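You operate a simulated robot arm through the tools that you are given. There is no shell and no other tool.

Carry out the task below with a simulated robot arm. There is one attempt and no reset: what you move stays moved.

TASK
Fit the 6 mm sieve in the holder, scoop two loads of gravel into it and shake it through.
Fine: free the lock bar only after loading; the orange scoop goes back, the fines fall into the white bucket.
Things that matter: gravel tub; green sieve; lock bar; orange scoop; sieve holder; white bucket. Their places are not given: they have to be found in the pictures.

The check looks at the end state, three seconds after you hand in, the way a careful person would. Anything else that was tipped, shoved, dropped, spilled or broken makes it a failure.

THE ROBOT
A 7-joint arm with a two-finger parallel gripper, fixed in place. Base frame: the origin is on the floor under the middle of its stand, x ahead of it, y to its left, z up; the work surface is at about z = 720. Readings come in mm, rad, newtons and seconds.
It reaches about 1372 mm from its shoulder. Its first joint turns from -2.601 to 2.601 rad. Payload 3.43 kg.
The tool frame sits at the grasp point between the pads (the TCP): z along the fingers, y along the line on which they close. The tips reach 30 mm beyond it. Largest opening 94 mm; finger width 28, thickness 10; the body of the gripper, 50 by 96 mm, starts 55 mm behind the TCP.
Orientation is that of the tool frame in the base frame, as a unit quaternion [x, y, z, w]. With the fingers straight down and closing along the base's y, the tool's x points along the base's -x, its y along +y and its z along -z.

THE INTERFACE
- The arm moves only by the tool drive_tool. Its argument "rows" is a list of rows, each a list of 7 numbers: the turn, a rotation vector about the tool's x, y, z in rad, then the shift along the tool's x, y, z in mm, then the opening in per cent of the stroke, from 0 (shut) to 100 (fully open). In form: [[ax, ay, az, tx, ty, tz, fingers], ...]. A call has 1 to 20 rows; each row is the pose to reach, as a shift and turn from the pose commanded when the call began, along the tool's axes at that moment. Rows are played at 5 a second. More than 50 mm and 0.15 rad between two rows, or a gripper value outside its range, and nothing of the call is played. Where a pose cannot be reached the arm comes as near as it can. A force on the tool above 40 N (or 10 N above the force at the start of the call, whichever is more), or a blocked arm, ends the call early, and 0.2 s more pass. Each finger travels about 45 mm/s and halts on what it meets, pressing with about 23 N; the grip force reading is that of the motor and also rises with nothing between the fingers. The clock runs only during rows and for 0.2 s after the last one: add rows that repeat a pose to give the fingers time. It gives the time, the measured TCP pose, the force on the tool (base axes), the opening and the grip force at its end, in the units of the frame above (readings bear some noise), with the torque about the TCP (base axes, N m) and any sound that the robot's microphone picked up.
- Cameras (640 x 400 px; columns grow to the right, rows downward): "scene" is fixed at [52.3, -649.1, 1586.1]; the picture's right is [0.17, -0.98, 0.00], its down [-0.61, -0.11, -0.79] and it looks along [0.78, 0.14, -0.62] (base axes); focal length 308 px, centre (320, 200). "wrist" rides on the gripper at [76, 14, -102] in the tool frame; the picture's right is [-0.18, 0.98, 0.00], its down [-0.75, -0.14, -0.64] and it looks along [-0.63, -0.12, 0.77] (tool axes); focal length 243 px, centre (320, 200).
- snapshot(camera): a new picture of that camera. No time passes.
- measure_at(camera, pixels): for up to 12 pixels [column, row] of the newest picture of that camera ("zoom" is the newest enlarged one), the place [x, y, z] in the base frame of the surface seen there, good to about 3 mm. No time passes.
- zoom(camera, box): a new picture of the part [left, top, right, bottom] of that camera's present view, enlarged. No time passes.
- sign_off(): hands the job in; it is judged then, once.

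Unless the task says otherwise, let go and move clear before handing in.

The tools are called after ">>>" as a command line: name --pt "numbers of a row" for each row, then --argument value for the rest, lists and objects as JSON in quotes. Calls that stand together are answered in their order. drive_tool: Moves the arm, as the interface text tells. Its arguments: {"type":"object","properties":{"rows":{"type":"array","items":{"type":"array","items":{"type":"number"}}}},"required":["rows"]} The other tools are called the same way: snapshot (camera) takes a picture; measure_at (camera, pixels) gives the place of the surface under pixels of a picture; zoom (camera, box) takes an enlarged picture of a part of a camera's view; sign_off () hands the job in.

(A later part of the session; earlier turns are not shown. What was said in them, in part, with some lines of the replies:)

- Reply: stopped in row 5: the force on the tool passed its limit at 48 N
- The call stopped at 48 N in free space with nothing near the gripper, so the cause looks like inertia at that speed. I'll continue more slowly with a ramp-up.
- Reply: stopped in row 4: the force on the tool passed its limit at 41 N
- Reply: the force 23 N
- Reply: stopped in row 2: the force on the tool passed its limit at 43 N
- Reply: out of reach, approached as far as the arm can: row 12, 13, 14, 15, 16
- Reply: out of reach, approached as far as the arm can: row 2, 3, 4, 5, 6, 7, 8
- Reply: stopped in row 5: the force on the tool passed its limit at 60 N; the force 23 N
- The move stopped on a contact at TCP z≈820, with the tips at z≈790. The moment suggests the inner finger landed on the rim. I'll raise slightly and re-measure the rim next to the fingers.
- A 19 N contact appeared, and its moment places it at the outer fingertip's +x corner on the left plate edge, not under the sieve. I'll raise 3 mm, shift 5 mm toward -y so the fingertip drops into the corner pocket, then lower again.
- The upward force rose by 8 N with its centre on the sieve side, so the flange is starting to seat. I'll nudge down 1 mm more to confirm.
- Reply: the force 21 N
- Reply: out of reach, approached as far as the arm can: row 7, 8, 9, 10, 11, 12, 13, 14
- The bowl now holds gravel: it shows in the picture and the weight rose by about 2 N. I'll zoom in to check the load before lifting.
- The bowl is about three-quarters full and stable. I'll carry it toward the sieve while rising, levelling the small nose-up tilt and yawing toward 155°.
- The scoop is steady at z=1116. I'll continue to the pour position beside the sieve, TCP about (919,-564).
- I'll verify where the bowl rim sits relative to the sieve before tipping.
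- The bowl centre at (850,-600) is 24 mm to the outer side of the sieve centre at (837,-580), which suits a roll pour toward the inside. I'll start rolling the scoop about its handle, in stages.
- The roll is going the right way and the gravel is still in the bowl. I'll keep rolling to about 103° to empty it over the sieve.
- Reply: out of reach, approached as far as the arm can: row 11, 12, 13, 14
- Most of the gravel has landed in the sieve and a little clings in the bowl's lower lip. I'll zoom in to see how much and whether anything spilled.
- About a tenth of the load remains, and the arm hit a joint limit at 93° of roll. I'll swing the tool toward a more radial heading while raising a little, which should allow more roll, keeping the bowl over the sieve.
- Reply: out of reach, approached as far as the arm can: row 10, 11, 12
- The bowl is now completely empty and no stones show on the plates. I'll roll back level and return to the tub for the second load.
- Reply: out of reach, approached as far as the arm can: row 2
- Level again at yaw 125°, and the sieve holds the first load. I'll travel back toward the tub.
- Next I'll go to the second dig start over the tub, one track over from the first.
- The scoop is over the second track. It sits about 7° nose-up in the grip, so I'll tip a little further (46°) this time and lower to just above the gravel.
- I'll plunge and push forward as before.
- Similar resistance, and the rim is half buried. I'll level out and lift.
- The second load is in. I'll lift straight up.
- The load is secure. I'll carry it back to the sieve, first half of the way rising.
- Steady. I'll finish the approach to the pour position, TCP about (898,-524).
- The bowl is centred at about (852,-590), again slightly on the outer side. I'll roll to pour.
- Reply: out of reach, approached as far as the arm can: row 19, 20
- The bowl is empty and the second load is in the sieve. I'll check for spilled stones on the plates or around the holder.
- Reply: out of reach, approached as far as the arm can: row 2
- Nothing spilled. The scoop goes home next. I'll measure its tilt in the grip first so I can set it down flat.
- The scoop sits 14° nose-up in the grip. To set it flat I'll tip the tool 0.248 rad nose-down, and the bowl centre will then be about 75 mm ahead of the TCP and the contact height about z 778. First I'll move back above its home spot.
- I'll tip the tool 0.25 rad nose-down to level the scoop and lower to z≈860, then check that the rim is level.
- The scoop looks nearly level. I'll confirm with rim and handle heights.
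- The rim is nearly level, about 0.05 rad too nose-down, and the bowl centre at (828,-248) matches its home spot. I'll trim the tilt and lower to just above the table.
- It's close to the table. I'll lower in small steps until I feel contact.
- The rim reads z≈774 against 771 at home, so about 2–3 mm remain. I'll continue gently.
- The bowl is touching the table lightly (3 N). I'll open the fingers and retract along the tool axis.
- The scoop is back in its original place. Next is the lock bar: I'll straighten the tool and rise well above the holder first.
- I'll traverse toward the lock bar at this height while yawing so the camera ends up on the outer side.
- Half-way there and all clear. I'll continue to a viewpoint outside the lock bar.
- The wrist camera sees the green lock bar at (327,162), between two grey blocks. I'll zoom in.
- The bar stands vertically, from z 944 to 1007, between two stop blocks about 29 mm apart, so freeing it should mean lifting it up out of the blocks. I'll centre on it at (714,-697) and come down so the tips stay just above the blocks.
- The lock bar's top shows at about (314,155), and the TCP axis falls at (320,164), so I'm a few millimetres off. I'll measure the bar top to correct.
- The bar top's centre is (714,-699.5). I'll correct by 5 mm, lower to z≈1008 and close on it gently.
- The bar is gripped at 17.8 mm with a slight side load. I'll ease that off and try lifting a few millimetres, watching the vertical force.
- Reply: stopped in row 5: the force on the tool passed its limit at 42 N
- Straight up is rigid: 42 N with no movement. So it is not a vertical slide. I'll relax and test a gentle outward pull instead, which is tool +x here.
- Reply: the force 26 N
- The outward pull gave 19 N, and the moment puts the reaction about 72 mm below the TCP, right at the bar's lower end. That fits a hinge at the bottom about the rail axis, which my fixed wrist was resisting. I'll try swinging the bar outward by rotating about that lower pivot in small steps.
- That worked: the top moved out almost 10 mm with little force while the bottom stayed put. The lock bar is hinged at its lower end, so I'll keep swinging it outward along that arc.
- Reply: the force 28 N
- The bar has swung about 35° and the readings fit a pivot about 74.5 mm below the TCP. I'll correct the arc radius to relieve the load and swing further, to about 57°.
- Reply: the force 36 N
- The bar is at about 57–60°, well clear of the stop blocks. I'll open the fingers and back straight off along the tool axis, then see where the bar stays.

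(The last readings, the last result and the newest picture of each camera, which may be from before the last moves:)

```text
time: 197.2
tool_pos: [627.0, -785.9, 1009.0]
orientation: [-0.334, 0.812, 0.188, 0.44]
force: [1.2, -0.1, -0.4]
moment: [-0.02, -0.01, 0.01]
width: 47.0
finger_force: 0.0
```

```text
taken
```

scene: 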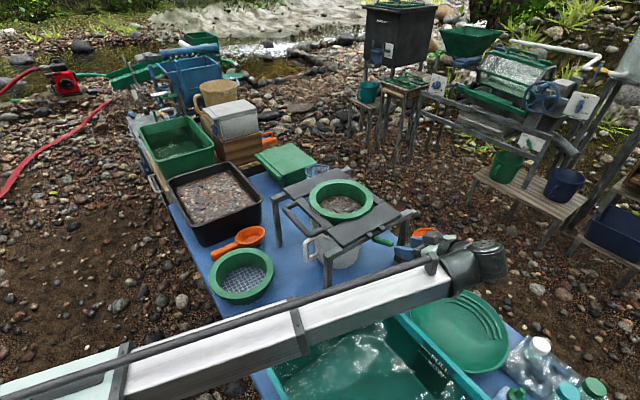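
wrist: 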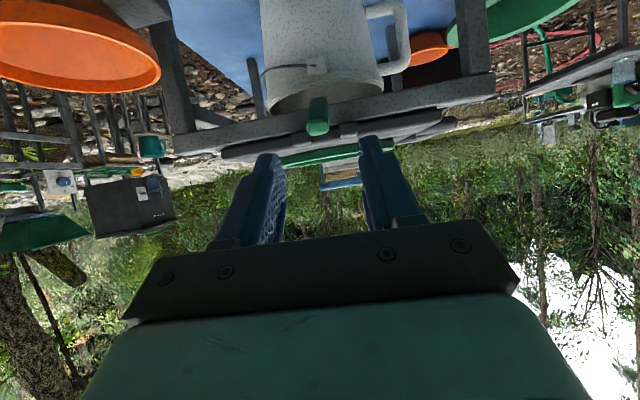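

The green bar is now leaning out at (383,241). I'll zoom in to see its angle.

>>> zoom --camera "scene" --box '[350, 205, 430, 265]'

>>> zoom --camera "wrist" --box '[260, 60, 400, 180]'

>>> measure_at --camera "wrist" --pixels '[[318, 105], [317, 115], [317, 128], [308, 128], [328, 126], [316, 133], [285, 145], [350, 130]]'

```text
6.67 times, centred on (390, 235) of scene
```

zoom: 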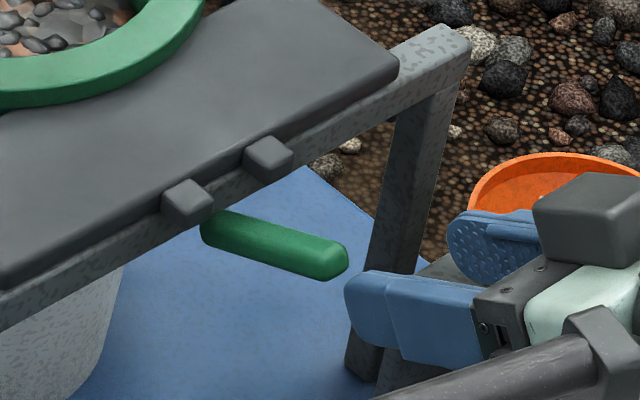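

```text
3.33 times, centred on (330, 120) of wrist
```

zoom: 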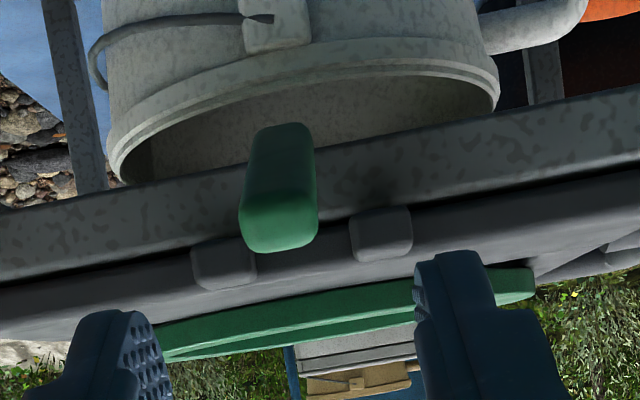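

```text
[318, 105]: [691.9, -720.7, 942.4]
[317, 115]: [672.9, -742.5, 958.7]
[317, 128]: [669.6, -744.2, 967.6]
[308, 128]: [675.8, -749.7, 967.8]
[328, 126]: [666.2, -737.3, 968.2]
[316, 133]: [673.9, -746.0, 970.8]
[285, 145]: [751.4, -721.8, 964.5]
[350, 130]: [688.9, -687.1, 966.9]
```

The bar rests about 58° out and already clear of the blocks. To open it fully I'll straighten the tool to vertical, close the fingers and press the bar's end further down.

>>> drive_tool --pt "0 0.04 0 -2 0 -1.5 50" --pt "0 0.12 0 -6 0 -4 50" --pt "0 0.22 0 -11 0 -7 40" --pt "0 0.34 0 -17 0 -11 20" --pt "0 0.46 0 -23 0 -15 0" --pt "0 0.58 0 -28 0 -18 0" --pt "0 0.7 0 -32 0 -20.5 0" --pt "0 0.82 0 -33.6 0 -21.6 0" --pt "0 0.92 0 -33.6 0 -21.6 0" --pt "0 0.98 0 -33.6 0 -21.6 0" --pt "0 1.0 0 -33.6 0 -21.6 0" --pt "0 1.0 0 -33.6 0 -21.6 0"

>>> snapshot --camera "wrist"

>>> snapshot --camera "scene"

```text
time: 199.8
tool_pos: [626.6, -786.1, 1048.2]
orientation: [-0.383, 0.924, 0.004, -0.003]
force: [0.1, -0.9, 0.8]
moment: [0.0, 0.0, -0.01]
width: 0.0
finger_force: 22.7
```

```text
taken
```

wrist: 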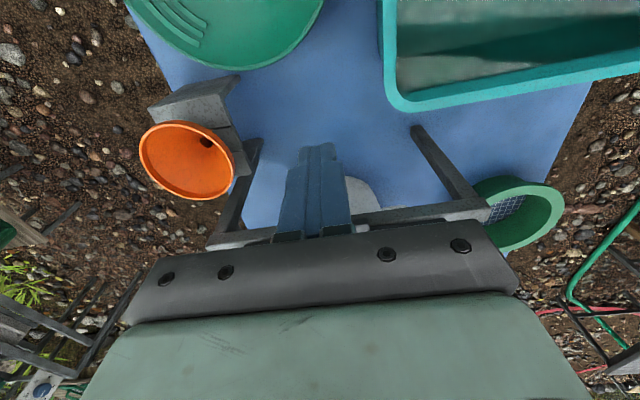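

```text
taken
```

scene: 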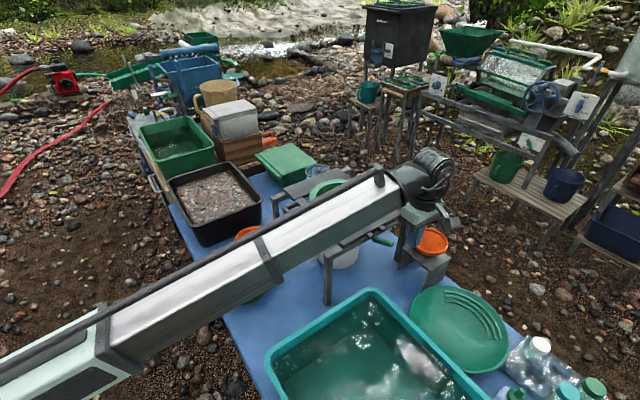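

The tool is vertical with fingers closed. I'll place the tips over the outer part of the bar at about (679,-733) and press down slowly.

>>> drive_tool --pt "0 0 0 -4 0 0 0" --pt "0 0 0 -14 0 0 0" --pt "0 0 0 -28 0 2 0" --pt "0 0 0 -44 0 6 0" --pt "0 0 0 -58 0 12 0" --pt "0 0 0 -68 0 19 0" --pt "0 0 0 -73 0 25 0" --pt "0 0 0 -74.7 0 28 0" --pt "0 0 0 -74.7 0 28 0"

>>> snapshot --camera "wrist"

>>> zoom --camera "scene" --box '[340, 190, 440, 265]'

```text
time: 201.8
tool_pos: [680.1, -732.2, 1020.5]
orientation: [-0.383, 0.924, 0.004, -0.003]
force: [0.2, -0.5, 0.3]
moment: [0.01, -0.02, 0.0]
width: 0.0
finger_force: 22.9
```

```text
taken
```

wrist: 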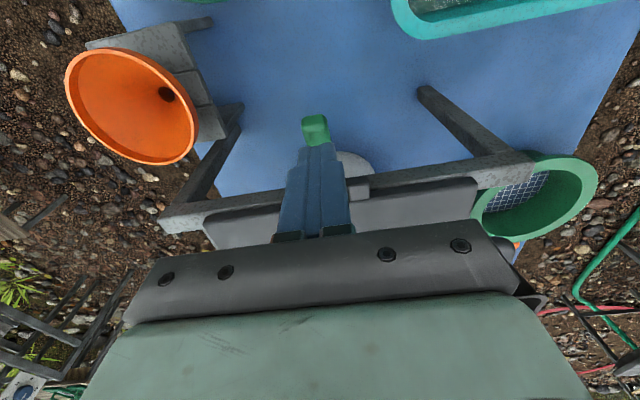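

```text
5.33 times, centred on (390, 228) of scene
```

zoom: 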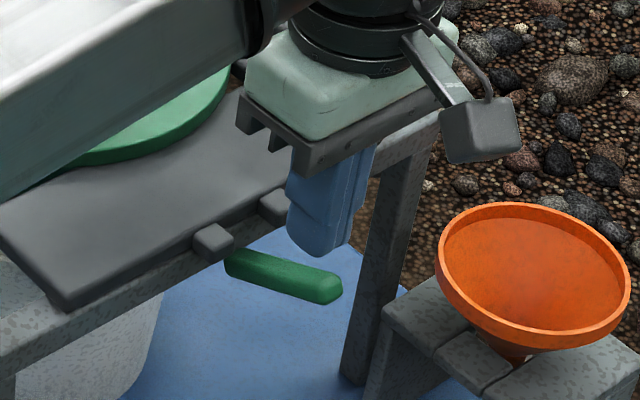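

The fingertips are right above the bar. I'll press down in small steps.

>>> drive_tool --pt "0 0 0 0 0 4 0" --pt "0 0 0 0 0 10 0" --pt "0 0 0 0 0 16 0" --pt "0 0 0 0 0 21 0" --pt "0 0 0 0 0 26 0" --pt "0 0 0 0 0 31 0" --pt "0 0 0 0 0 36 0" --pt "0 0 0 0 0 41 0" --pt "0 0 0 0 0 46 0" --pt "0 0 0 0 0 50 0" --pt "0 0 0 0 0 50 0"

>>> zoom --camera "scene" --box '[340, 190, 440, 265]'

```text
time: 203.8
tool_pos: [679.1, -732.1, 981.9]
orientation: [-0.383, 0.924, 0.001, -0.003]
force: [-2.1, 4.5, 17.2]
moment: [-0.04, 0.24, -0.09]
width: 0.0
finger_force: 22.5
stopped in row 9: the force on the tool passed its limit at 45 N (the readings are from after the stop); the commanded pose is now the measured one
```

```text
5.33 times, centred on (390, 228) of scene
```

zoom: 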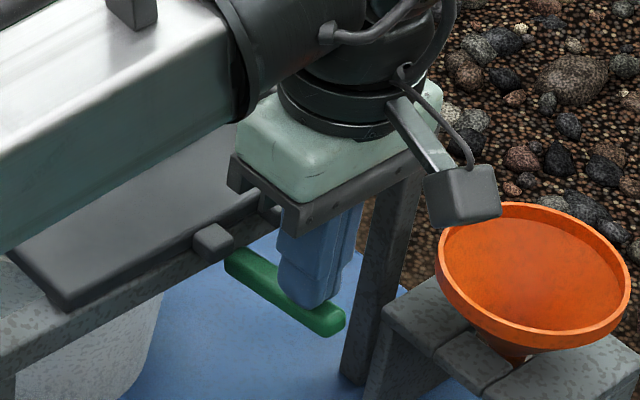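

The bar went down to about 78° and then hit a hard stop at 45 N, so it is fully open. I'll back off upward and check.

>>> drive_tool --pt "0 0 0 0 0 -3 0" --pt "0 0 0 0 0 -10 0" --pt "0 0 0 0 0 -22 0" --pt "0 0 0 0 0 -38 0" --pt "0 0 0 0 0 -56 0" --pt "0 0 0 0 0 -74 0" --pt "0 0 0 0 0 -92 0" --pt "0 0 0 0 0 -104 0" --pt "0 0 0 0 0 -108 0" --pt "0 0 0 0 0 -108 0"

>>> snapshot --camera "wrist"

>>> zoom --camera "scene" --box '[340, 190, 440, 265]'

```text
time: 206.0
tool_pos: [680.8, -733.3, 1088.5]
orientation: [-0.383, 0.924, 0.001, -0.004]
force: [0.3, 0.1, 0.0]
moment: [0.02, -0.01, -0.02]
width: 0.0
finger_force: 22.8
```

```text
taken
```

wrist: 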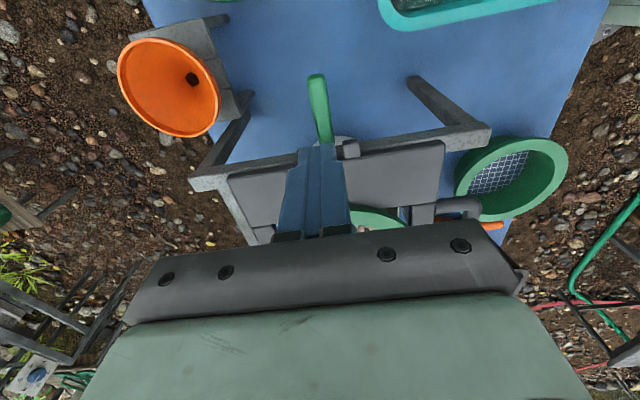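

```text
5.33 times, centred on (390, 228) of scene
```

zoom: 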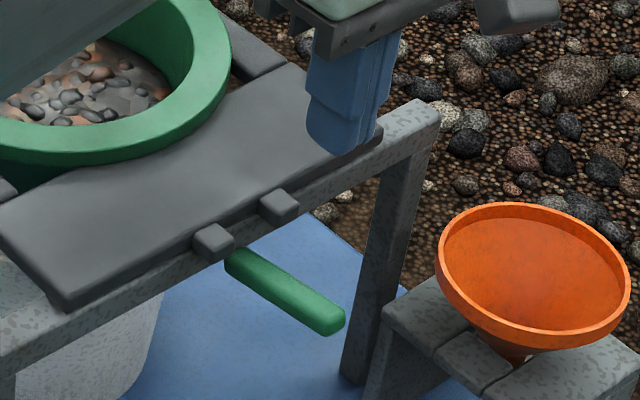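

The lock bar is fully folded out and the carriage is free. Next comes the shaking: I'll move above the carriage's handle bar with the same yaw, so the fingers close along the slide direction.

>>> drive_tool --pt "0 0 0 -2.2 1.7 0 10" --pt "0 0 0 -6.7 5 0 30" --pt "0 0 0 -15.7 11.6 0 50" --pt "0 0 0 -26.9 19.9 0 60" --pt "0 0 0 -39.2 29 0 60" --pt "0 0 0 -52.7 39 0 60" --pt "0 0 0 -66.1 48.9 0 60" --pt "0 0 0 -79.6 58.9 0 60" --pt "0 0 0 -93 68.8 0 60" --pt "0 0 0 -106.4 78.8 0 60" --pt "0 0 0 -119.9 88.8 0 60" --pt "0 0 0 -133.3 98.7 0 60" --pt "0 0 0 -146.8 108.7 0 60" --pt "0 0 0 -160.2 118.6 0 60" --pt "0 0 0 -173.7 128.6 0 60" --pt "0 0 0 -186 137.7 0 60" --pt "0 0 0 -198.3 146.8 0 60" --pt "0 0 0 -209.5 155.1 0 60" --pt "0 0 0 -218.5 161.8 0 60" --pt "0 0 0 -224.1 165.9 0 60"

>>> snapshot --camera "wrist"

>>> snapshot --camera "scene"

```text
time: 210.2
tool_pos: [720.6, -457.7, 1088.4]
orientation: [-0.384, 0.924, 0.001, -0.003]
force: [0.4, 0.1, 0.4]
moment: [-0.02, 0.02, -0.02]
width: 56.3
finger_force: 0.0
```

```text
taken
```

wrist: 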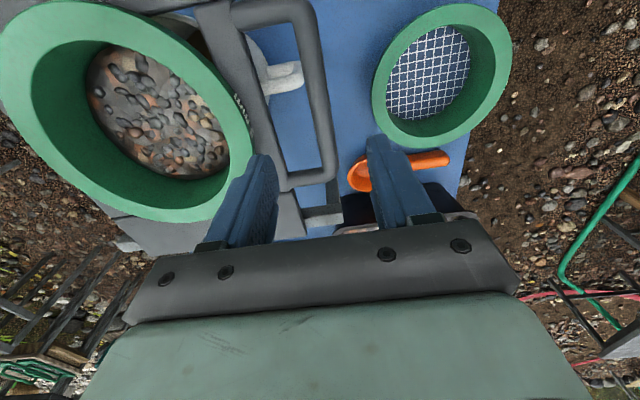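

```text
taken
```

scene: 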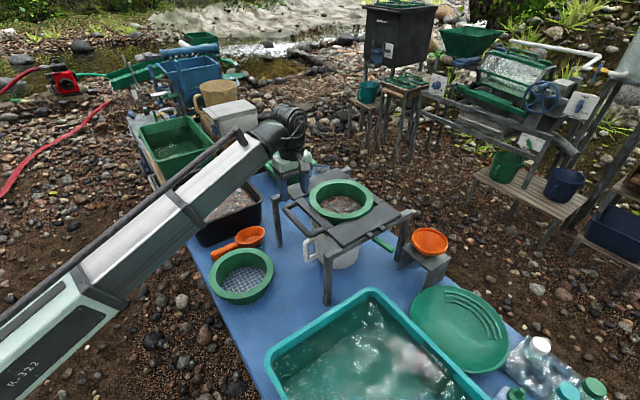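

The handle's outer bar is in line with the TCP axis at about (320,111). I'll measure it to fine-tune.

>>> measure_at --camera "wrist" --pixels '[[321, 111], [312, 111], [330, 111], [316, 80], [308, 40], [326, 140], [325, 160], [306, 180], [280, 100], [255, 100], [300, 5], [320, 125]]'

>>> zoom --camera "wrist" --box '[200, 0, 400, 210]'

```text
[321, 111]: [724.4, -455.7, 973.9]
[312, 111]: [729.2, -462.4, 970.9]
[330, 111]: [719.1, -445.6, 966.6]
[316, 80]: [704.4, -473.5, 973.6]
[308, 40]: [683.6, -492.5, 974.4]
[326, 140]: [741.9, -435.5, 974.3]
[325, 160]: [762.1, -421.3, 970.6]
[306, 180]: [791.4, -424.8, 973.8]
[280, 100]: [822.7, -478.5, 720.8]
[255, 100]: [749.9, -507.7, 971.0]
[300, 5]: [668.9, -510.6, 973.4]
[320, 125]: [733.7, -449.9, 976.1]
```

```text
1.90 times, centred on (300, 105) of wrist
```

zoom: 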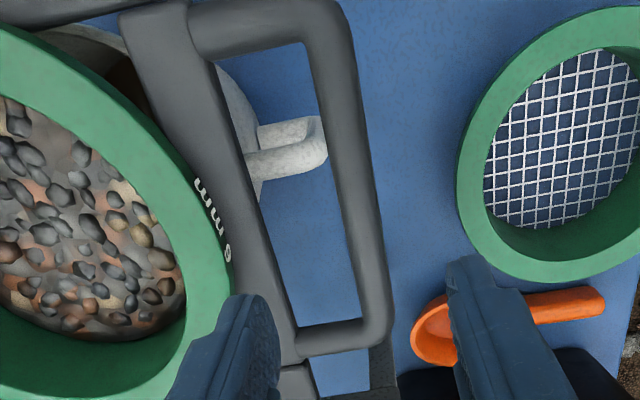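

The handle bar is centred at p≈833, matching the TCP, with its top at z≈975. I'll lower onto it and close.

>>> drive_tool --pt "0 0 0 0 0 4 60" --pt "0 0 0 0 0 12 60" --pt "0 0 0 0 0 24 60" --pt "0 0 0 0 0 38 60" --pt "0 0 0 0 0 52 60" --pt "0 0 0 0 0 66 60" --pt "0 0 0 0 0 80 60" --pt "0 0 0 0 0 94 60" --pt "0 0 0 0 0 106 60" --pt "0 0 0 0 0 115 60" --pt "0 0 0 0 0 119 60" --pt "0 0 0 0 0 119 60" --pt "0 0 0 0 0 119 45" --pt "0 0 0 0 0 119 30" --pt "0 0 0 0 0 119 20" --pt "0 0 0 0 0 119 10" --pt "0 0 0 0 0 119 0" --pt "0 0 0 0 0 119 0"

>>> snapshot --camera "wrist"

>>> snapshot --camera "scene"

```text
time: 214.0
tool_pos: [720.1, -458.1, 967.6]
orientation: [-0.383, 0.924, 0.001, -0.003]
force: [0.7, 0.3, -1.4]
moment: [0.04, -0.03, -0.13]
width: 22.8
finger_force: 45.2
```

```text
taken
```

wrist: 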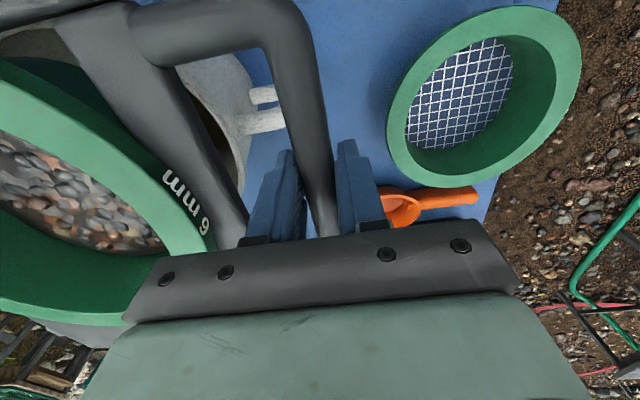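

```text
taken
```

scene: 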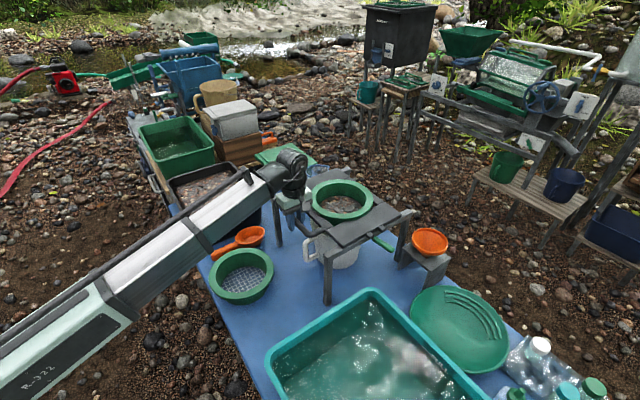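

The handle is gripped at 22.8 mm. I'll test the slide gently: pull 8 mm toward the robot and then push back.

>>> drive_tool --pt "0 0 0 0 2 0 0" --pt "0 0 0 0 5 0 0" --pt "0 0 0 0 8 0 0" --pt "0 0 0 0 8 0 0"

>>> zoom --camera "scene" --box '[270, 160, 430, 260]'

```text
time: 215.0
tool_pos: [714.4, -451.8, 967.7]
orientation: [-0.384, 0.924, 0.003, -0.003]
force: [-4.5, -4.5, -8.7]
moment: [0.29, -0.29, -0.07]
width: 22.7
finger_force: 45.1
```

```text
4.00 times, centred on (350, 210) of scene
```

zoom: 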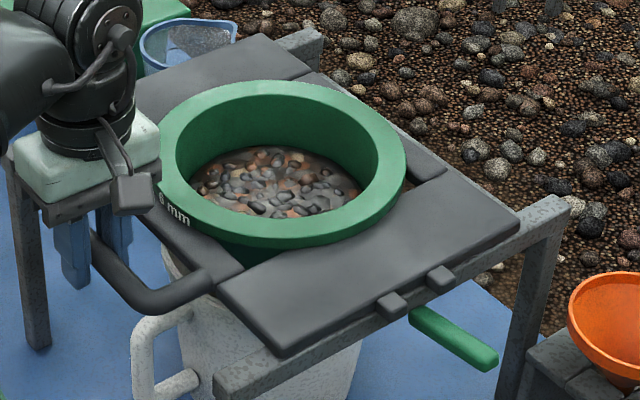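

The carriage slides freely, moving 8 mm with almost no force along the slide. I'll start shaking with ±18 mm strokes.

>>> drive_tool --pt "0 0 0 0 6 0 0" --pt "0 0 0 0 0 0 0" --pt "0 0 0 0 -12 0 0" --pt "0 0 0 0 -22 0 0" --pt "0 0 0 0 -24 0 0" --pt "0 0 0 0 -12 0 0" --pt "0 0 0 0 2 0 0" --pt "0 0 0 0 10 0 0" --pt "0 0 0 0 2 0 0" --pt "0 0 0 0 -12 0 0" --pt "0 0 0 0 -24 0 0" --pt "0 0 0 0 -24 0 0" --pt "0 0 0 0 -10 0 0" --pt "0 0 0 0 6 0 0" --pt "0 0 0 0 8 0 0" --pt "0 0 0 0 -8 0 0" --pt "0 0 0 0 -24 0 0" --pt "0 0 0 0 -24 0 0" --pt "0 0 0 0 -8 0 0" --pt "0 0 0 0 -8 0 0"

>>> snapshot --camera "scene"

>>> zoom --camera "scene" --box '[270, 160, 430, 260]'

```text
time: 219.2
tool_pos: [720.0, -459.1, 968.2]
orientation: [-0.382, 0.924, 0.002, -0.004]
force: [-11.6, -10.5, -14.7]
moment: [0.12, -0.15, 0.0]
width: 22.5
finger_force: 44.6
```

```text
taken
```

scene: 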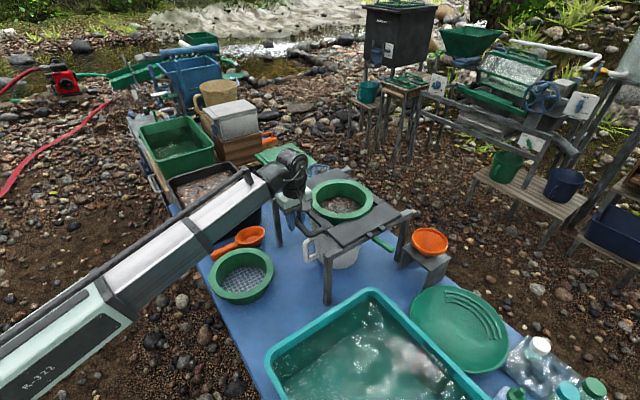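

```text
4.00 times, centred on (350, 210) of scene
```

zoom: 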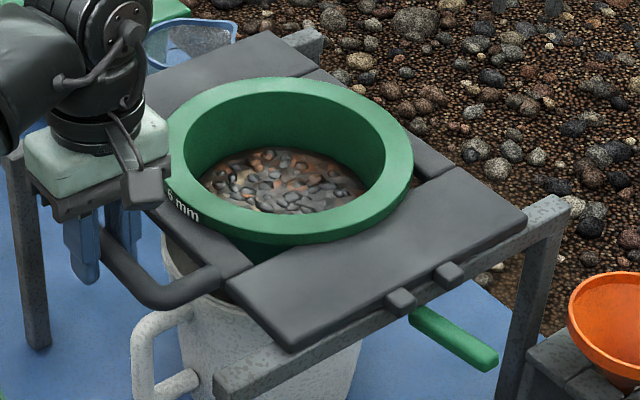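

The gravel level in the sieve has dropped. A side and vertical load is building at the grip, so I'll ease the hand 2 mm toward it and keep shaking.

>>> drive_tool --pt "0 0 0 1 0 1 0" --pt "0 0 0 2 6 2 0" --pt "0 0 0 2 18 2 0" --pt "0 0 0 2 18 2 0" --pt "0 0 0 2 4 2 0" --pt "0 0 0 2 -12 2 0" --pt "0 0 0 2 -18 2 0" --pt "0 0 0 2 -4 2 0" --pt "0 0 0 2 12 2 0" --pt "0 0 0 2 18 2 0" --pt "0 0 0 2 4 2 0" --pt "0 0 0 2 -12 2 0" --pt "0 0 0 2 -18 2 0" --pt "0 0 0 2 -4 2 0" --pt "0 0 0 2 12 2 0" --pt "0 0 0 2 18 2 0" --pt "0 0 0 2 4 2 0" --pt "0 0 0 2 -12 2 0" --pt "0 0 0 2 -14 2 0" --pt "0 0 0 2 0 2 0"

>>> snapshot --camera "scene"

>>> zoom --camera "scene" --box '[270, 160, 430, 260]'

```text
time: 220.3
tool_pos: [708.7, -446.6, 969.2]
orientation: [-0.383, 0.924, 0.001, -0.001]
force: [0.2, -1.0, 15.4]
moment: [-0.09, 0.02, -0.08]
width: 22.7
finger_force: 45.5
stopped in row 5: the force on the tool passed its limit at 42 N (the readings are from after the stop); the commanded pose is now the measured one
```

```text
taken
```

scene: 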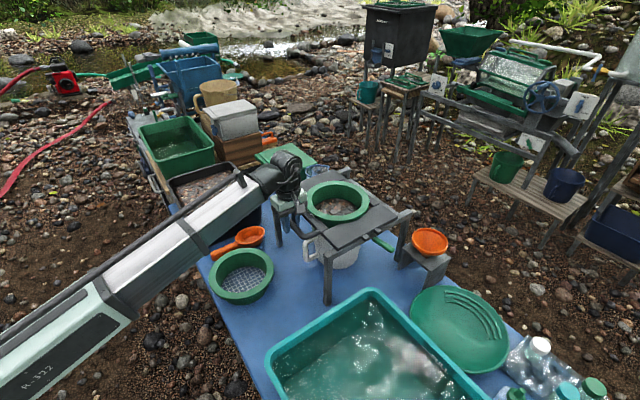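

```text
4.00 times, centred on (350, 210) of scene
```

zoom: 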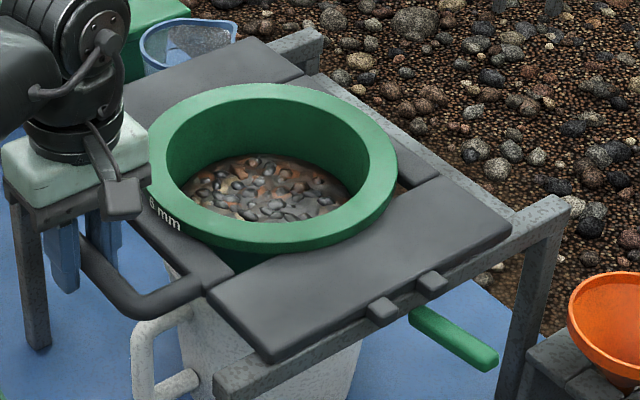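

The stop came from vertical load because I had shifted down too much, at the end of the stroke. I'll lift 1 mm to balance and keep shaking with slightly smaller strokes.

>>> drive_tool --pt "0 0 0 0 0 -0.5 0" --pt "0 0 0 0 -4 -1 0" --pt "0 0 0 0 -14 -1 0" --pt "0 0 0 0 -24 -1 0" --pt "0 0 0 0 -30 -1 0" --pt "0 0 0 0 -22 -1 0" --pt "0 0 0 0 -10 -1 0" --pt "0 0 0 0 -3 -1 0" --pt "0 0 0 0 -10 -1 0" --pt "0 0 0 0 -22 -1 0" --pt "0 0 0 0 -30 -1 0" --pt "0 0 0 0 -22 -1 0" --pt "0 0 0 0 -10 -1 0" --pt "0 0 0 0 -3 -1 0" --pt "0 0 0 0 -10 -1 0" --pt "0 0 0 0 -22 -1 0" --pt "0 0 0 0 -30 -1 0" --pt "0 0 0 0 -24 -1 0" --pt "0 0 0 0 -16 -1 0" --pt "0 0 0 0 -16 -1 0"

>>> snapshot --camera "scene"

>>> zoom --camera "scene" --box '[270, 160, 430, 260]'

```text
time: 224.5
tool_pos: [720.3, -457.0, 968.1]
orientation: [-0.383, 0.924, 0.0, -0.002]
force: [-7.3, -8.3, 5.7]
moment: [0.42, -0.52, -0.06]
width: 22.6
finger_force: 45.3
```

```text
taken
```

scene: 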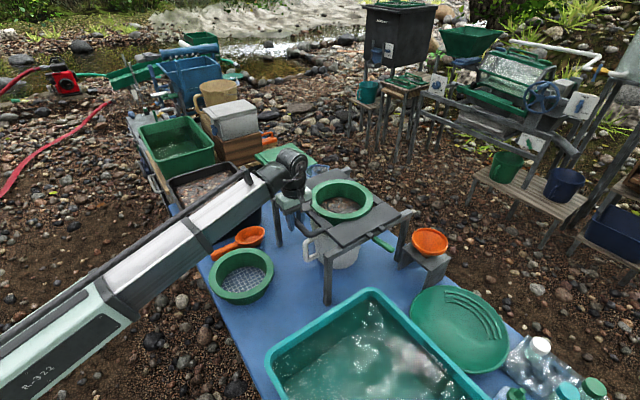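

```text
4.00 times, centred on (350, 210) of scene
```

zoom: 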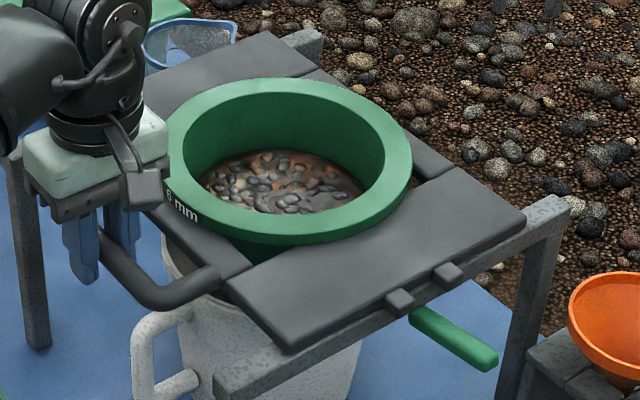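

I'll compare the gravel level in the sieve now with the earlier 924 reading, and zoom in on its surface.

>>> zoom --camera "scene" --box '[305, 180, 385, 235]'

>>> measure_at --camera "scene" --pixels '[[340, 205], [335, 205], [345, 206], [350, 207], [340, 210], [330, 207], [355, 206], [340, 200]]'

```text
7.27 times, centred on (345, 208) of scene
```

zoom: 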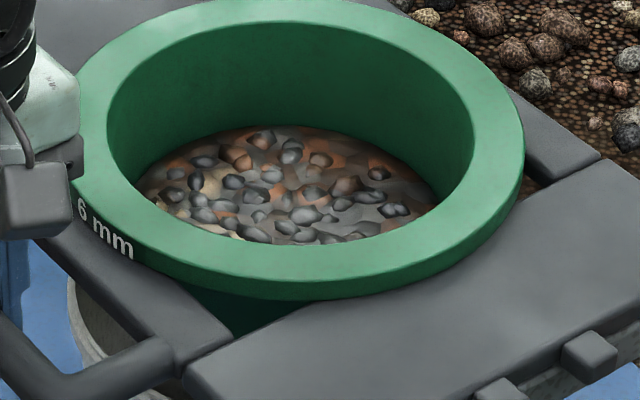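

```text
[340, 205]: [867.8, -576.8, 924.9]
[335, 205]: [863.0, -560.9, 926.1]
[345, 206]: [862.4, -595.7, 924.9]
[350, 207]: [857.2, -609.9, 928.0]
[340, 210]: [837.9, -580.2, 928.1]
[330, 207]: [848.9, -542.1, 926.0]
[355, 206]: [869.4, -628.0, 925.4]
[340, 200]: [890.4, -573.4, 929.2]
```

The surface is at z≈926, leaving a thin layer of mostly larger stones. I'll do another, brisker round of shaking and see whether the level still changes.

>>> drive_tool --pt "0 0 0 0.5 4 0.3 0" --pt "0 0 0 1 13 0.5 0" --pt "0 0 0 1 13 0.5 0" --pt "0 0 0 1 0 0.5 0" --pt "0 0 0 1 -14 0.5 0" --pt "0 0 0 1 -14 0.5 0" --pt "0 0 0 1 0 0.5 0" --pt "0 0 0 1 13 0.5 0" --pt "0 0 0 1 13 0.5 0" --pt "0 0 0 1 0 0.5 0" --pt "0 0 0 1 -14 0.5 0" --pt "0 0 0 1 -14 0.5 0" --pt "0 0 0 1 0 0.5 0" --pt "0 0 0 1 13 0.5 0" --pt "0 0 0 1 13 0.5 0" --pt "0 0 0 1 0 0.5 0" --pt "0 0 0 1 -14 0.5 0" --pt "0 0 0 1 -14 0.5 0" --pt "0 0 0 1 0 0.5 0" --pt "0 0 0 1 0 0.5 0"

>>> snapshot --camera "scene"

>>> zoom --camera "scene" --box '[305, 180, 385, 235]'

>>> measure_at --camera "scene" --pixels '[[340, 205], [335, 205], [345, 206], [350, 207], [340, 210], [330, 207], [355, 206], [340, 200]]'

```text
time: 228.7
tool_pos: [719.9, -457.2, 969.4]
orientation: [-0.384, 0.923, 0.0, -0.001]
force: [18.2, 18.6, 24.1]
moment: [-0.53, 0.38, -0.15]
width: 22.2
finger_force: 44.9
```

```text
taken
```

scene: 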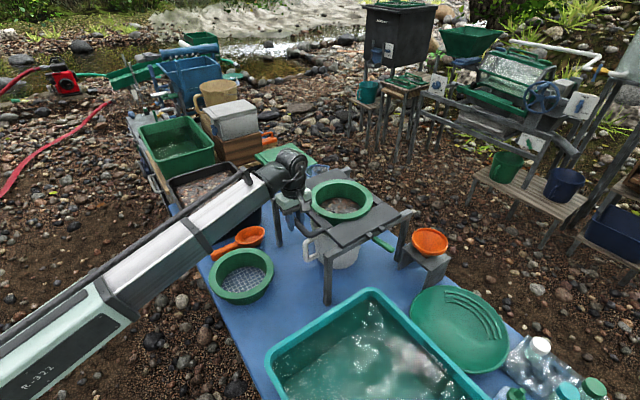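

```text
7.27 times, centred on (345, 208) of scene
```

zoom: 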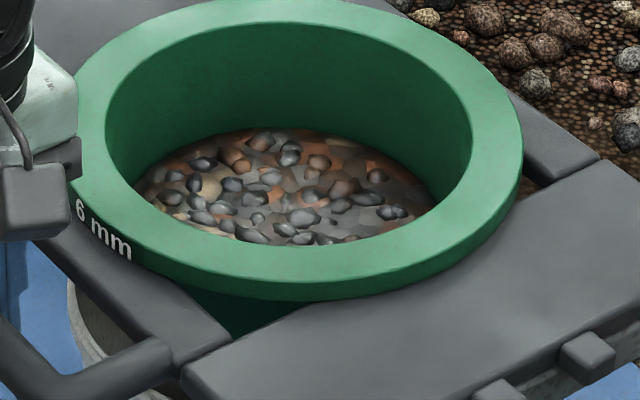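

```text
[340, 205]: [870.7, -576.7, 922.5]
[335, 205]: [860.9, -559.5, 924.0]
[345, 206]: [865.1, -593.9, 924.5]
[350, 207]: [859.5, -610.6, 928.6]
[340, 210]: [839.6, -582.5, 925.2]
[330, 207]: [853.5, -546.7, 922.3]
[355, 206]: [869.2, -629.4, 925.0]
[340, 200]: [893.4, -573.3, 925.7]
```

The level dropped another 2 mm, so fines are still passing. Friction load has built up at the grip (35 N), so I'll re-seat the grip quickly and continue shaking.

>>> drive_tool --pt "0 0 0 0 0 0 30" --pt "0 0 0 0 0 0 34" --pt "0 0 0 0 0 0 34" --pt "0 0 0 0 0 0 15" --pt "0 0 0 0 0 0 0" --pt "0 0 0 0 0 0 0"

```text
time: 230.1
tool_pos: [719.0, -458.6, 968.4]
orientation: [-0.384, 0.924, 0.001, -0.001]
force: [-2.1, -3.2, -3.8]
moment: [-0.09, 0.05, -0.13]
width: 22.9
finger_force: 44.8
```

The load is relieved. I'll continue with a faster shaking pattern.

>>> drive_tool --pt "0 0 0 0 8 0 0" --pt "0 0 0 0 15 0 0" --pt "0 0 0 0 4 0 0" --pt "0 0 0 0 -12 0 0" --pt "0 0 0 0 -15 0 0" --pt "0 0 0 0 0 0 0" --pt "0 0 0 0 15 0 0" --pt "0 0 0 0 4 0 0" --pt "0 0 0 0 -12 0 0" --pt "0 0 0 0 -15 0 0" --pt "0 0 0 0 0 0 0" --pt "0 0 0 0 15 0 0" --pt "0 0 0 0 4 0 0" --pt "0 0 0 0 -12 0 0" --pt "0 0 0 0 -15 0 0" --pt "0 0 0 0 0 0 0" --pt "0 0 0 0 15 0 0" --pt "0 0 0 0 4 0 0" --pt "0 0 0 0 -10 0 0" --pt "0 0 0 0 0 0 0"

>>> snapshot --camera "scene"

>>> measure_at --camera "scene" --pixels '[[340, 205], [335, 205], [345, 206], [350, 207], [340, 210], [330, 207], [355, 206], [340, 200]]'

```text
time: 234.3
tool_pos: [718.5, -459.0, 967.9]
orientation: [-0.384, 0.923, 0.002, 0.0]
force: [-3.5, -3.1, -0.6]
moment: [-0.3, 0.33, -0.21]
width: 22.9
finger_force: 44.8
```

```text
taken
```

scene: 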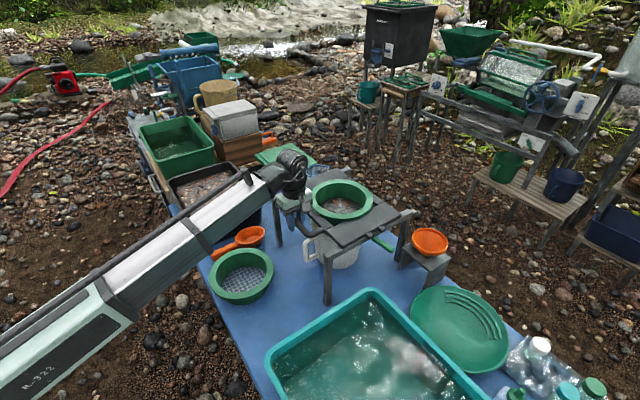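

```text
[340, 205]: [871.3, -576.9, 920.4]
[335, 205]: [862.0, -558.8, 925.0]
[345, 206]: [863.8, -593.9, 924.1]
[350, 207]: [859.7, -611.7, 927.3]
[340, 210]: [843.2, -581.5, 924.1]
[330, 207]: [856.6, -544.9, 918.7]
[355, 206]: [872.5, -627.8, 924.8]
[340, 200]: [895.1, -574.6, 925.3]
```

The level is still dropping slightly (923.7 average). I'll continue shaking.

>>> drive_tool --pt "0 0 0 0 8 0 0" --pt "0 0 0 0 15 0 0" --pt "0 0 0 0 2 0 0" --pt "0 0 0 0 -14 0 0" --pt "0 0 0 0 -16 0 0" --pt "0 0 0 0 0 0 0" --pt "0 0 0 0 15 0 0" --pt "0 0 0 0 3 0 0" --pt "0 0 0 0 -13 0 0" --pt "0 0 0 0 -16 0 0" --pt "0 0 0 0 0 0 0" --pt "0 0 0 0 15 0 0" --pt "0 0 0 0 3 0 0" --pt "0 0 0 0 -13 0 0" --pt "0 0 0 0 -16 0 0" --pt "0 0 0 0 0 0 0" --pt "0 0 0 0 15 0 0" --pt "0 0 0 0 3 0 0" --pt "0 0 0 0 -10 0 0" --pt "0 0 0 0 0 0 0"

>>> drive_tool --pt "0 0 0 0 8 0 0" --pt "0 0 0 0 15 0 0" --pt "0 0 0 0 2 0 0" --pt "0 0 0 0 -14 0 0" --pt "0 0 0 0 -16 0 0" --pt "0 0 0 0 0 0 0" --pt "0 0 0 0 15 0 0" --pt "0 0 0 0 3 0 0" --pt "0 0 0 0 -13 0 0" --pt "0 0 0 0 -16 0 0" --pt "0 0 0 0 0 0 0" --pt "0 0 0 0 15 0 0" --pt "0 0 0 0 3 0 0" --pt "0 0 0 0 -13 0 0" --pt "0 0 0 0 -16 0 0" --pt "0 0 0 0 0 0 0" --pt "0 0 0 0 15 0 0" --pt "0 0 0 0 3 0 0" --pt "0 0 0 0 -10 0 0" --pt "0 0 0 0 0 0 0"

>>> snapshot --camera "scene"

>>> measure_at --camera "scene" --pixels '[[340, 205], [335, 205], [345, 206], [350, 207], [340, 210], [330, 207], [355, 206], [340, 200]]'

>>> zoom --camera "scene" --box '[305, 180, 385, 235]'

```text
time: 238.5
tool_pos: [717.9, -458.3, 968.7]
orientation: [-0.383, 0.924, 0.001, -0.002]
force: [-14.7, -14.4, 22.0]
moment: [0.4, -0.4, -0.15]
width: 22.5
finger_force: 44.8
```

```text
time: 242.7
tool_pos: [719.0, -458.2, 968.3]
orientation: [-0.384, 0.923, 0.001, -0.001]
force: [-6.2, -6.1, -10.1]
moment: [0.09, -0.11, -0.08]
width: 22.5
finger_force: 44.6
```

```text
taken
```

scene: 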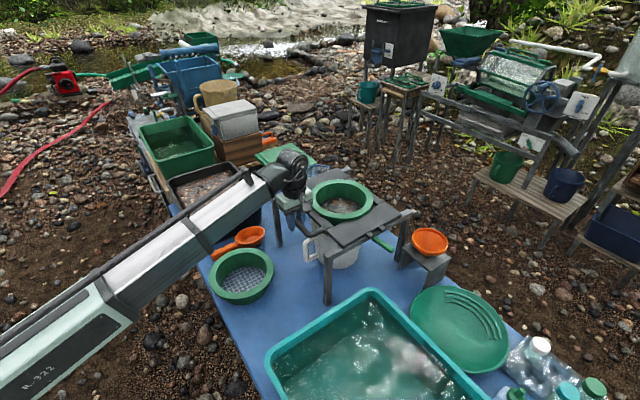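

```text
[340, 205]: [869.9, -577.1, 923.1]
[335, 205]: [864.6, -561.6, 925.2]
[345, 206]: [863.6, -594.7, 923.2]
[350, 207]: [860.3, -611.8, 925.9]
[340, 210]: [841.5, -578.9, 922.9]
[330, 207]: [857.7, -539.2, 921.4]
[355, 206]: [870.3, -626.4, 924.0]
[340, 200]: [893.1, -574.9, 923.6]
```

```text
7.27 times, centred on (345, 208) of scene
```

zoom: 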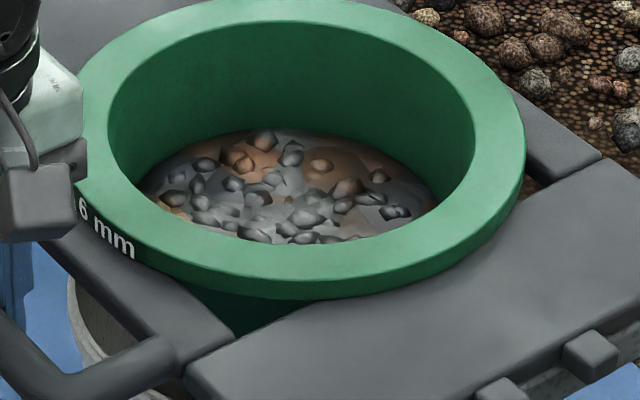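

The level seems to be settling (923.7 average, mostly larger stones). I'll re-seat the grip and do a couple more rounds to make sure all the fines are through.

>>> drive_tool --pt "0 0 0 0 0 0 30" --pt "0 0 0 0 0 0 34" --pt "0 0 0 0 0 0 15" --pt "0 0 0 0 0 0 0" --pt "0 0 0 0 0 0 0" --pt "0 0 0 0 14 0 0" --pt "0 0 0 0 4 0 0" --pt "0 0 0 0 -12 0 0" --pt "0 0 0 0 -16 0 0" --pt "0 0 0 0 0 0 0" --pt "0 0 0 0 16 0 0" --pt "0 0 0 0 2 0 0" --pt "0 0 0 0 -14 0 0" --pt "0 0 0 0 -16 0 0" --pt "0 0 0 0 0 0 0" --pt "0 0 0 0 16 0 0" --pt "0 0 0 0 2 0 0" --pt "0 0 0 0 -14 0 0" --pt "0 0 0 0 -10 0 0" --pt "0 0 0 0 0 0 0"

>>> drive_tool --pt "0 0 0 0 8 0 0" --pt "0 0 0 0 16 0 0" --pt "0 0 0 0 2 0 0" --pt "0 0 0 0 -14 0 0" --pt "0 0 0 0 -16 0 0" --pt "0 0 0 0 0 0 0" --pt "0 0 0 0 16 0 0" --pt "0 0 0 0 2 0 0" --pt "0 0 0 0 -14 0 0" --pt "0 0 0 0 -16 0 0" --pt "0 0 0 0 0 0 0" --pt "0 0 0 0 16 0 0" --pt "0 0 0 0 2 0 0" --pt "0 0 0 0 -14 0 0" --pt "0 0 0 0 -16 0 0" --pt "0 0 0 0 0 0 0" --pt "0 0 0 0 15 0 0" --pt "0 0 0 0 3 0 0" --pt "0 0 0 0 -10 0 0" --pt "0 0 0 0 0 0 0"

>>> snapshot --camera "scene"

>>> measure_at --camera "scene" --pixels '[[340, 205], [335, 205], [345, 206], [350, 207], [340, 210], [330, 207], [355, 206], [340, 200]]'

>>> zoom --camera "scene" --box '[305, 180, 385, 235]'

```text
time: 246.9
tool_pos: [719.6, -457.3, 968.9]
orientation: [-0.383, 0.924, 0.001, -0.002]
force: [4.1, 3.5, 29.6]
moment: [0.23, -0.3, -0.11]
width: 22.2
finger_force: 45.3
```

```text
time: 251.1
tool_pos: [719.9, -457.2, 968.3]
orientation: [-0.384, 0.923, 0.001, -0.001]
force: [-4.9, -4.5, 19.7]
moment: [-0.09, 0.09, -0.1]
width: 22.5
finger_force: 45.6
```

```text
taken
```

scene: 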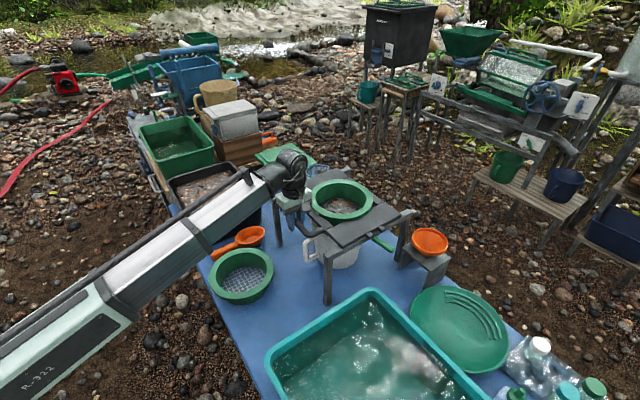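

```text
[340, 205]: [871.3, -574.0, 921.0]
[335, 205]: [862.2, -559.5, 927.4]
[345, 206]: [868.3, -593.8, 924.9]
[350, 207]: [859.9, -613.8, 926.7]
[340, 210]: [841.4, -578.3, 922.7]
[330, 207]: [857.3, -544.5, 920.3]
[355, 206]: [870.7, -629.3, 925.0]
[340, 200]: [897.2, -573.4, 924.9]
```

```text
7.27 times, centred on (345, 208) of scene
```

zoom: 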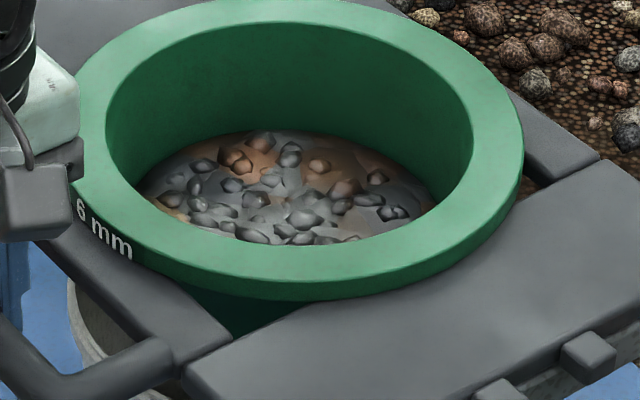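

The picture and level no longer change (about 924), so the fines are through and only coarse stones remain. The carriage is back at its centre. I'll release the handle and rise clear.

>>> drive_tool --pt "0 0 0 0 0 0 30" --pt "0 0 0 0 0 0 40" --pt "0 0 0 0 0 0 50" --pt "0 0 0 0 0 0 58" --pt "0 0 0 0 0 0 58" --pt "0 0 0 0 0 -4 58" --pt "0 0 0 0 0 -12 58" --pt "0 0 0 0 0 -24 58" --pt "0 0 0 0 0 -38 58" --pt "0 0 0 0 0 -54 58" --pt "0 0 0 0 0 -72 58" --pt "0 0 0 0 0 -90 58" --pt "0 0 0 0 0 -108 58" --pt "0 0 0 0 0 -126 58" --pt "0 0 0 0 0 -144 58" --pt "0 0 0 0 0 -158 58" --pt "0 0 0 0 0 -166 58" --pt "0 0 0 0 0 -170 58" --pt "0 0 0 0 0 -170 58"

>>> snapshot --camera "wrist"

>>> snapshot --camera "scene"

```text
time: 255.1
tool_pos: [719.4, -457.4, 1138.3]
orientation: [-0.384, 0.923, 0.0, -0.003]
force: [-0.8, 0.0, 0.7]
moment: [-0.04, 0.03, 0.01]
width: 54.7
finger_force: 0.1
```

```text
taken
```

wrist: 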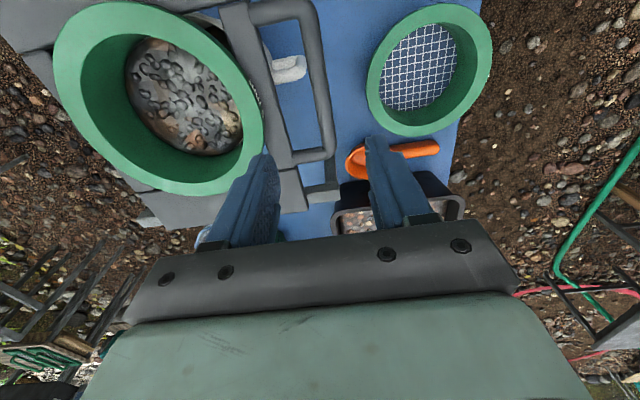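

```text
taken
```

scene: 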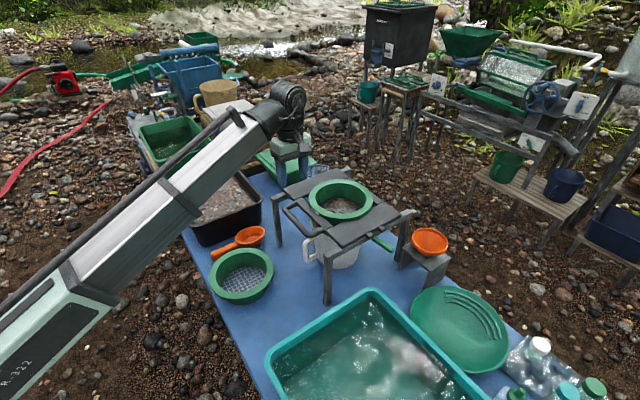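

The gripper is clear. I'll check the seated sieve, the surroundings for spills, and anything visible in the bucket.

>>> zoom --camera "scene" --box '[260, 160, 440, 290]'

>>> zoom --camera "wrist" --box '[60, 0, 300, 200]'

>>> measure_at --camera "scene" --pixels '[[318, 184], [345, 182], [365, 190], [370, 202], [350, 218], [325, 215], [312, 200], [375, 232], [390, 245]]'

>>> zoom --camera "scene" --box '[190, 215, 340, 335]'

```text
3.08 times, centred on (350, 225) of scene
```

zoom: 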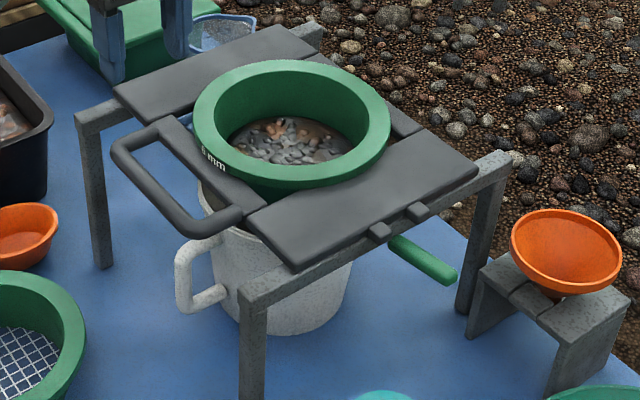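

```text
2.00 times, centred on (180, 100) of wrist
```

zoom: 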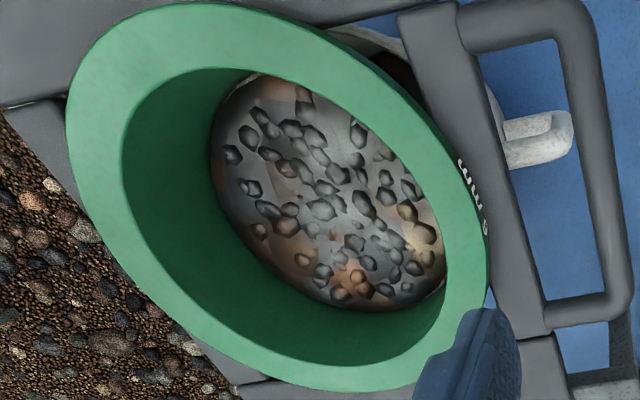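

```text
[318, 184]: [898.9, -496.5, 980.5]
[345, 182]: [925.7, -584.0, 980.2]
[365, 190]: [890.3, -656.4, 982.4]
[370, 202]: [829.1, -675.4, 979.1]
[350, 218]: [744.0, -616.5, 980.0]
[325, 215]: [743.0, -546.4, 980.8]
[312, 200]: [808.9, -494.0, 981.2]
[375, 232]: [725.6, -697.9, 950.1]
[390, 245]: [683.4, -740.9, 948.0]
```

```text
3.33 times, centred on (265, 275) of scene
```

zoom: 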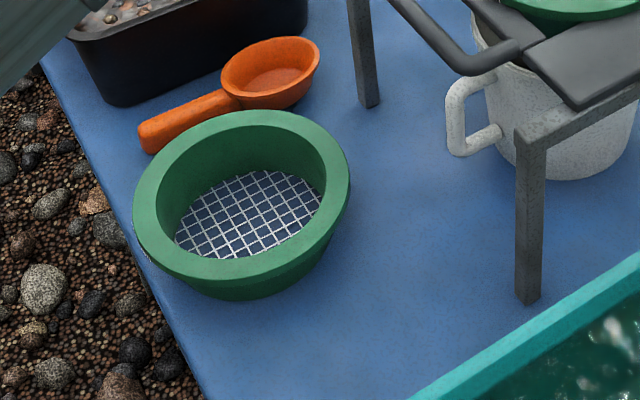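

Everything looks clean and the sieve sits level at z≈980. I'll peek at the bucket's inside through the gap near (215,30) to confirm the fines are there.

>>> zoom --camera "wrist" --box '[190, 5, 250, 55]'

>>> measure_at --camera "wrist" --pixels '[[215, 28], [220, 35], [212, 22], [225, 42]]'

```text
8.00 times, centred on (220, 30) of wrist
```

zoom: 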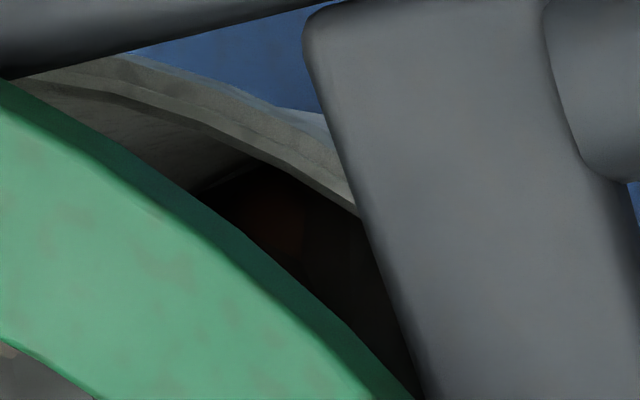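

```text
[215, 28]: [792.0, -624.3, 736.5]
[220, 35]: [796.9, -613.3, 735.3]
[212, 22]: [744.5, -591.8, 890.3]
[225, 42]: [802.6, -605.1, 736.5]
```

Dark fines lie on the bucket floor at z≈736, so the sieving worked. I'll move the arm clear of the work area before handing in.

>>> drive_tool --pt "0 0 0 -3 1 -2 58" --pt "0 0 0 -12 4 -6 58" --pt "0 0 0 -26 9 -12 58" --pt "0 0 0 -42 14 -18 58" --pt "0 0 0 -58 19 -24 58" --pt "0 0 0 -74 25 -30 58" --pt "0 0 0 -90 30 -36 58" --pt "0 0 0 -106 35 -42 58" --pt "0 0 0 -122 41 -47 58" --pt "0 0 0 -138 46 -50 58" --pt "0 0 0 -154 51 -50 58" --pt "0 0 0 -170 57 -50 58" --pt "0 0 0 -186 62 -50 58" --pt "0 0 0 -199 66 -50 58" --pt "0 0 0 -208 69 -50 58" --pt "0 0 0 -212 70.7 -50 58" --pt "0 0 0 -212 70.7 -50 58"

>>> snapshot --camera "scene"

>>> zoom --camera "scene" --box '[160, 140, 460, 330]'

```text
time: 258.7
tool_pos: [821.3, -258.1, 1188.1]
orientation: [-0.385, 0.923, -0.002, 0.002]
force: [0.4, 0.8, 0.6]
moment: [0.01, -0.03, -0.01]
width: 54.6
finger_force: 0.1
```

```text
taken
```

scene: 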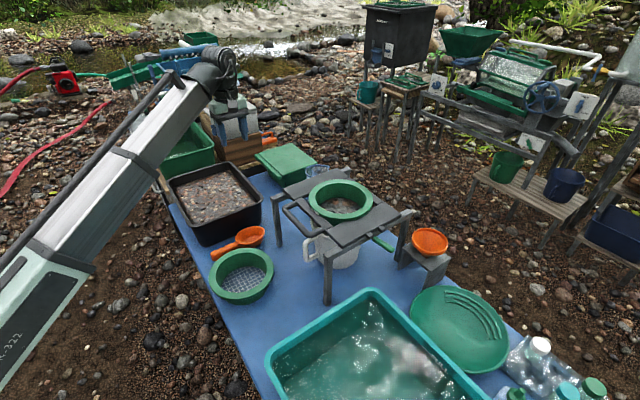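

```text
2.11 times, centred on (310, 235) of scene
```

zoom: 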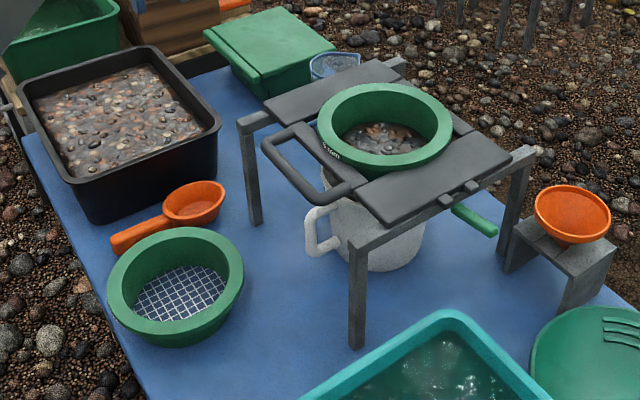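

The final picture shows:
- The 6 mm sieve is seated in the holder with only coarse stones left.
- The lock bar is swung free.
- The scoop is back beside the tub.
- The fines are in the white bucket, and nothing is spilled or displaced.

The arm is clear, so I'm handing in.

>>> sign_off

```text
The job is handed in.
```

The job is handed in, but no verdict came back, so I'm going by the last pictures and readings:

- **Sieve:** the 6 mm sieve, confirmed by its label, sits level in the holder.
- **Loading:** I scooped two loads from the tub, each about three-quarters of a bowl. The bowl was empty after each pour.
- **Scoop:** it is back in its original spot beside the tub.
- **Lock bar:** I freed it only after both loads were in. It swings outward on a hinge at its lower end, and it now rests folded out against its stop.
- **Shaking:** I worked the carriage back and forth until the gravel level in the sieve stopped dropping. Only coarse stones are left, and a dark layer of fines lies on the floor of the white bucket.
- **Surroundings:** I saw no spills and nothing knocked over. A fingertip pressed on the 6 mm sieve's rim while I was lining up the grip, and another touched a holder plate while I was seating it. Neither left any visible mark.

The arm is clear of the work area. I left the carriage unlocked at its centre position, since the task did not ask to re-lock it.
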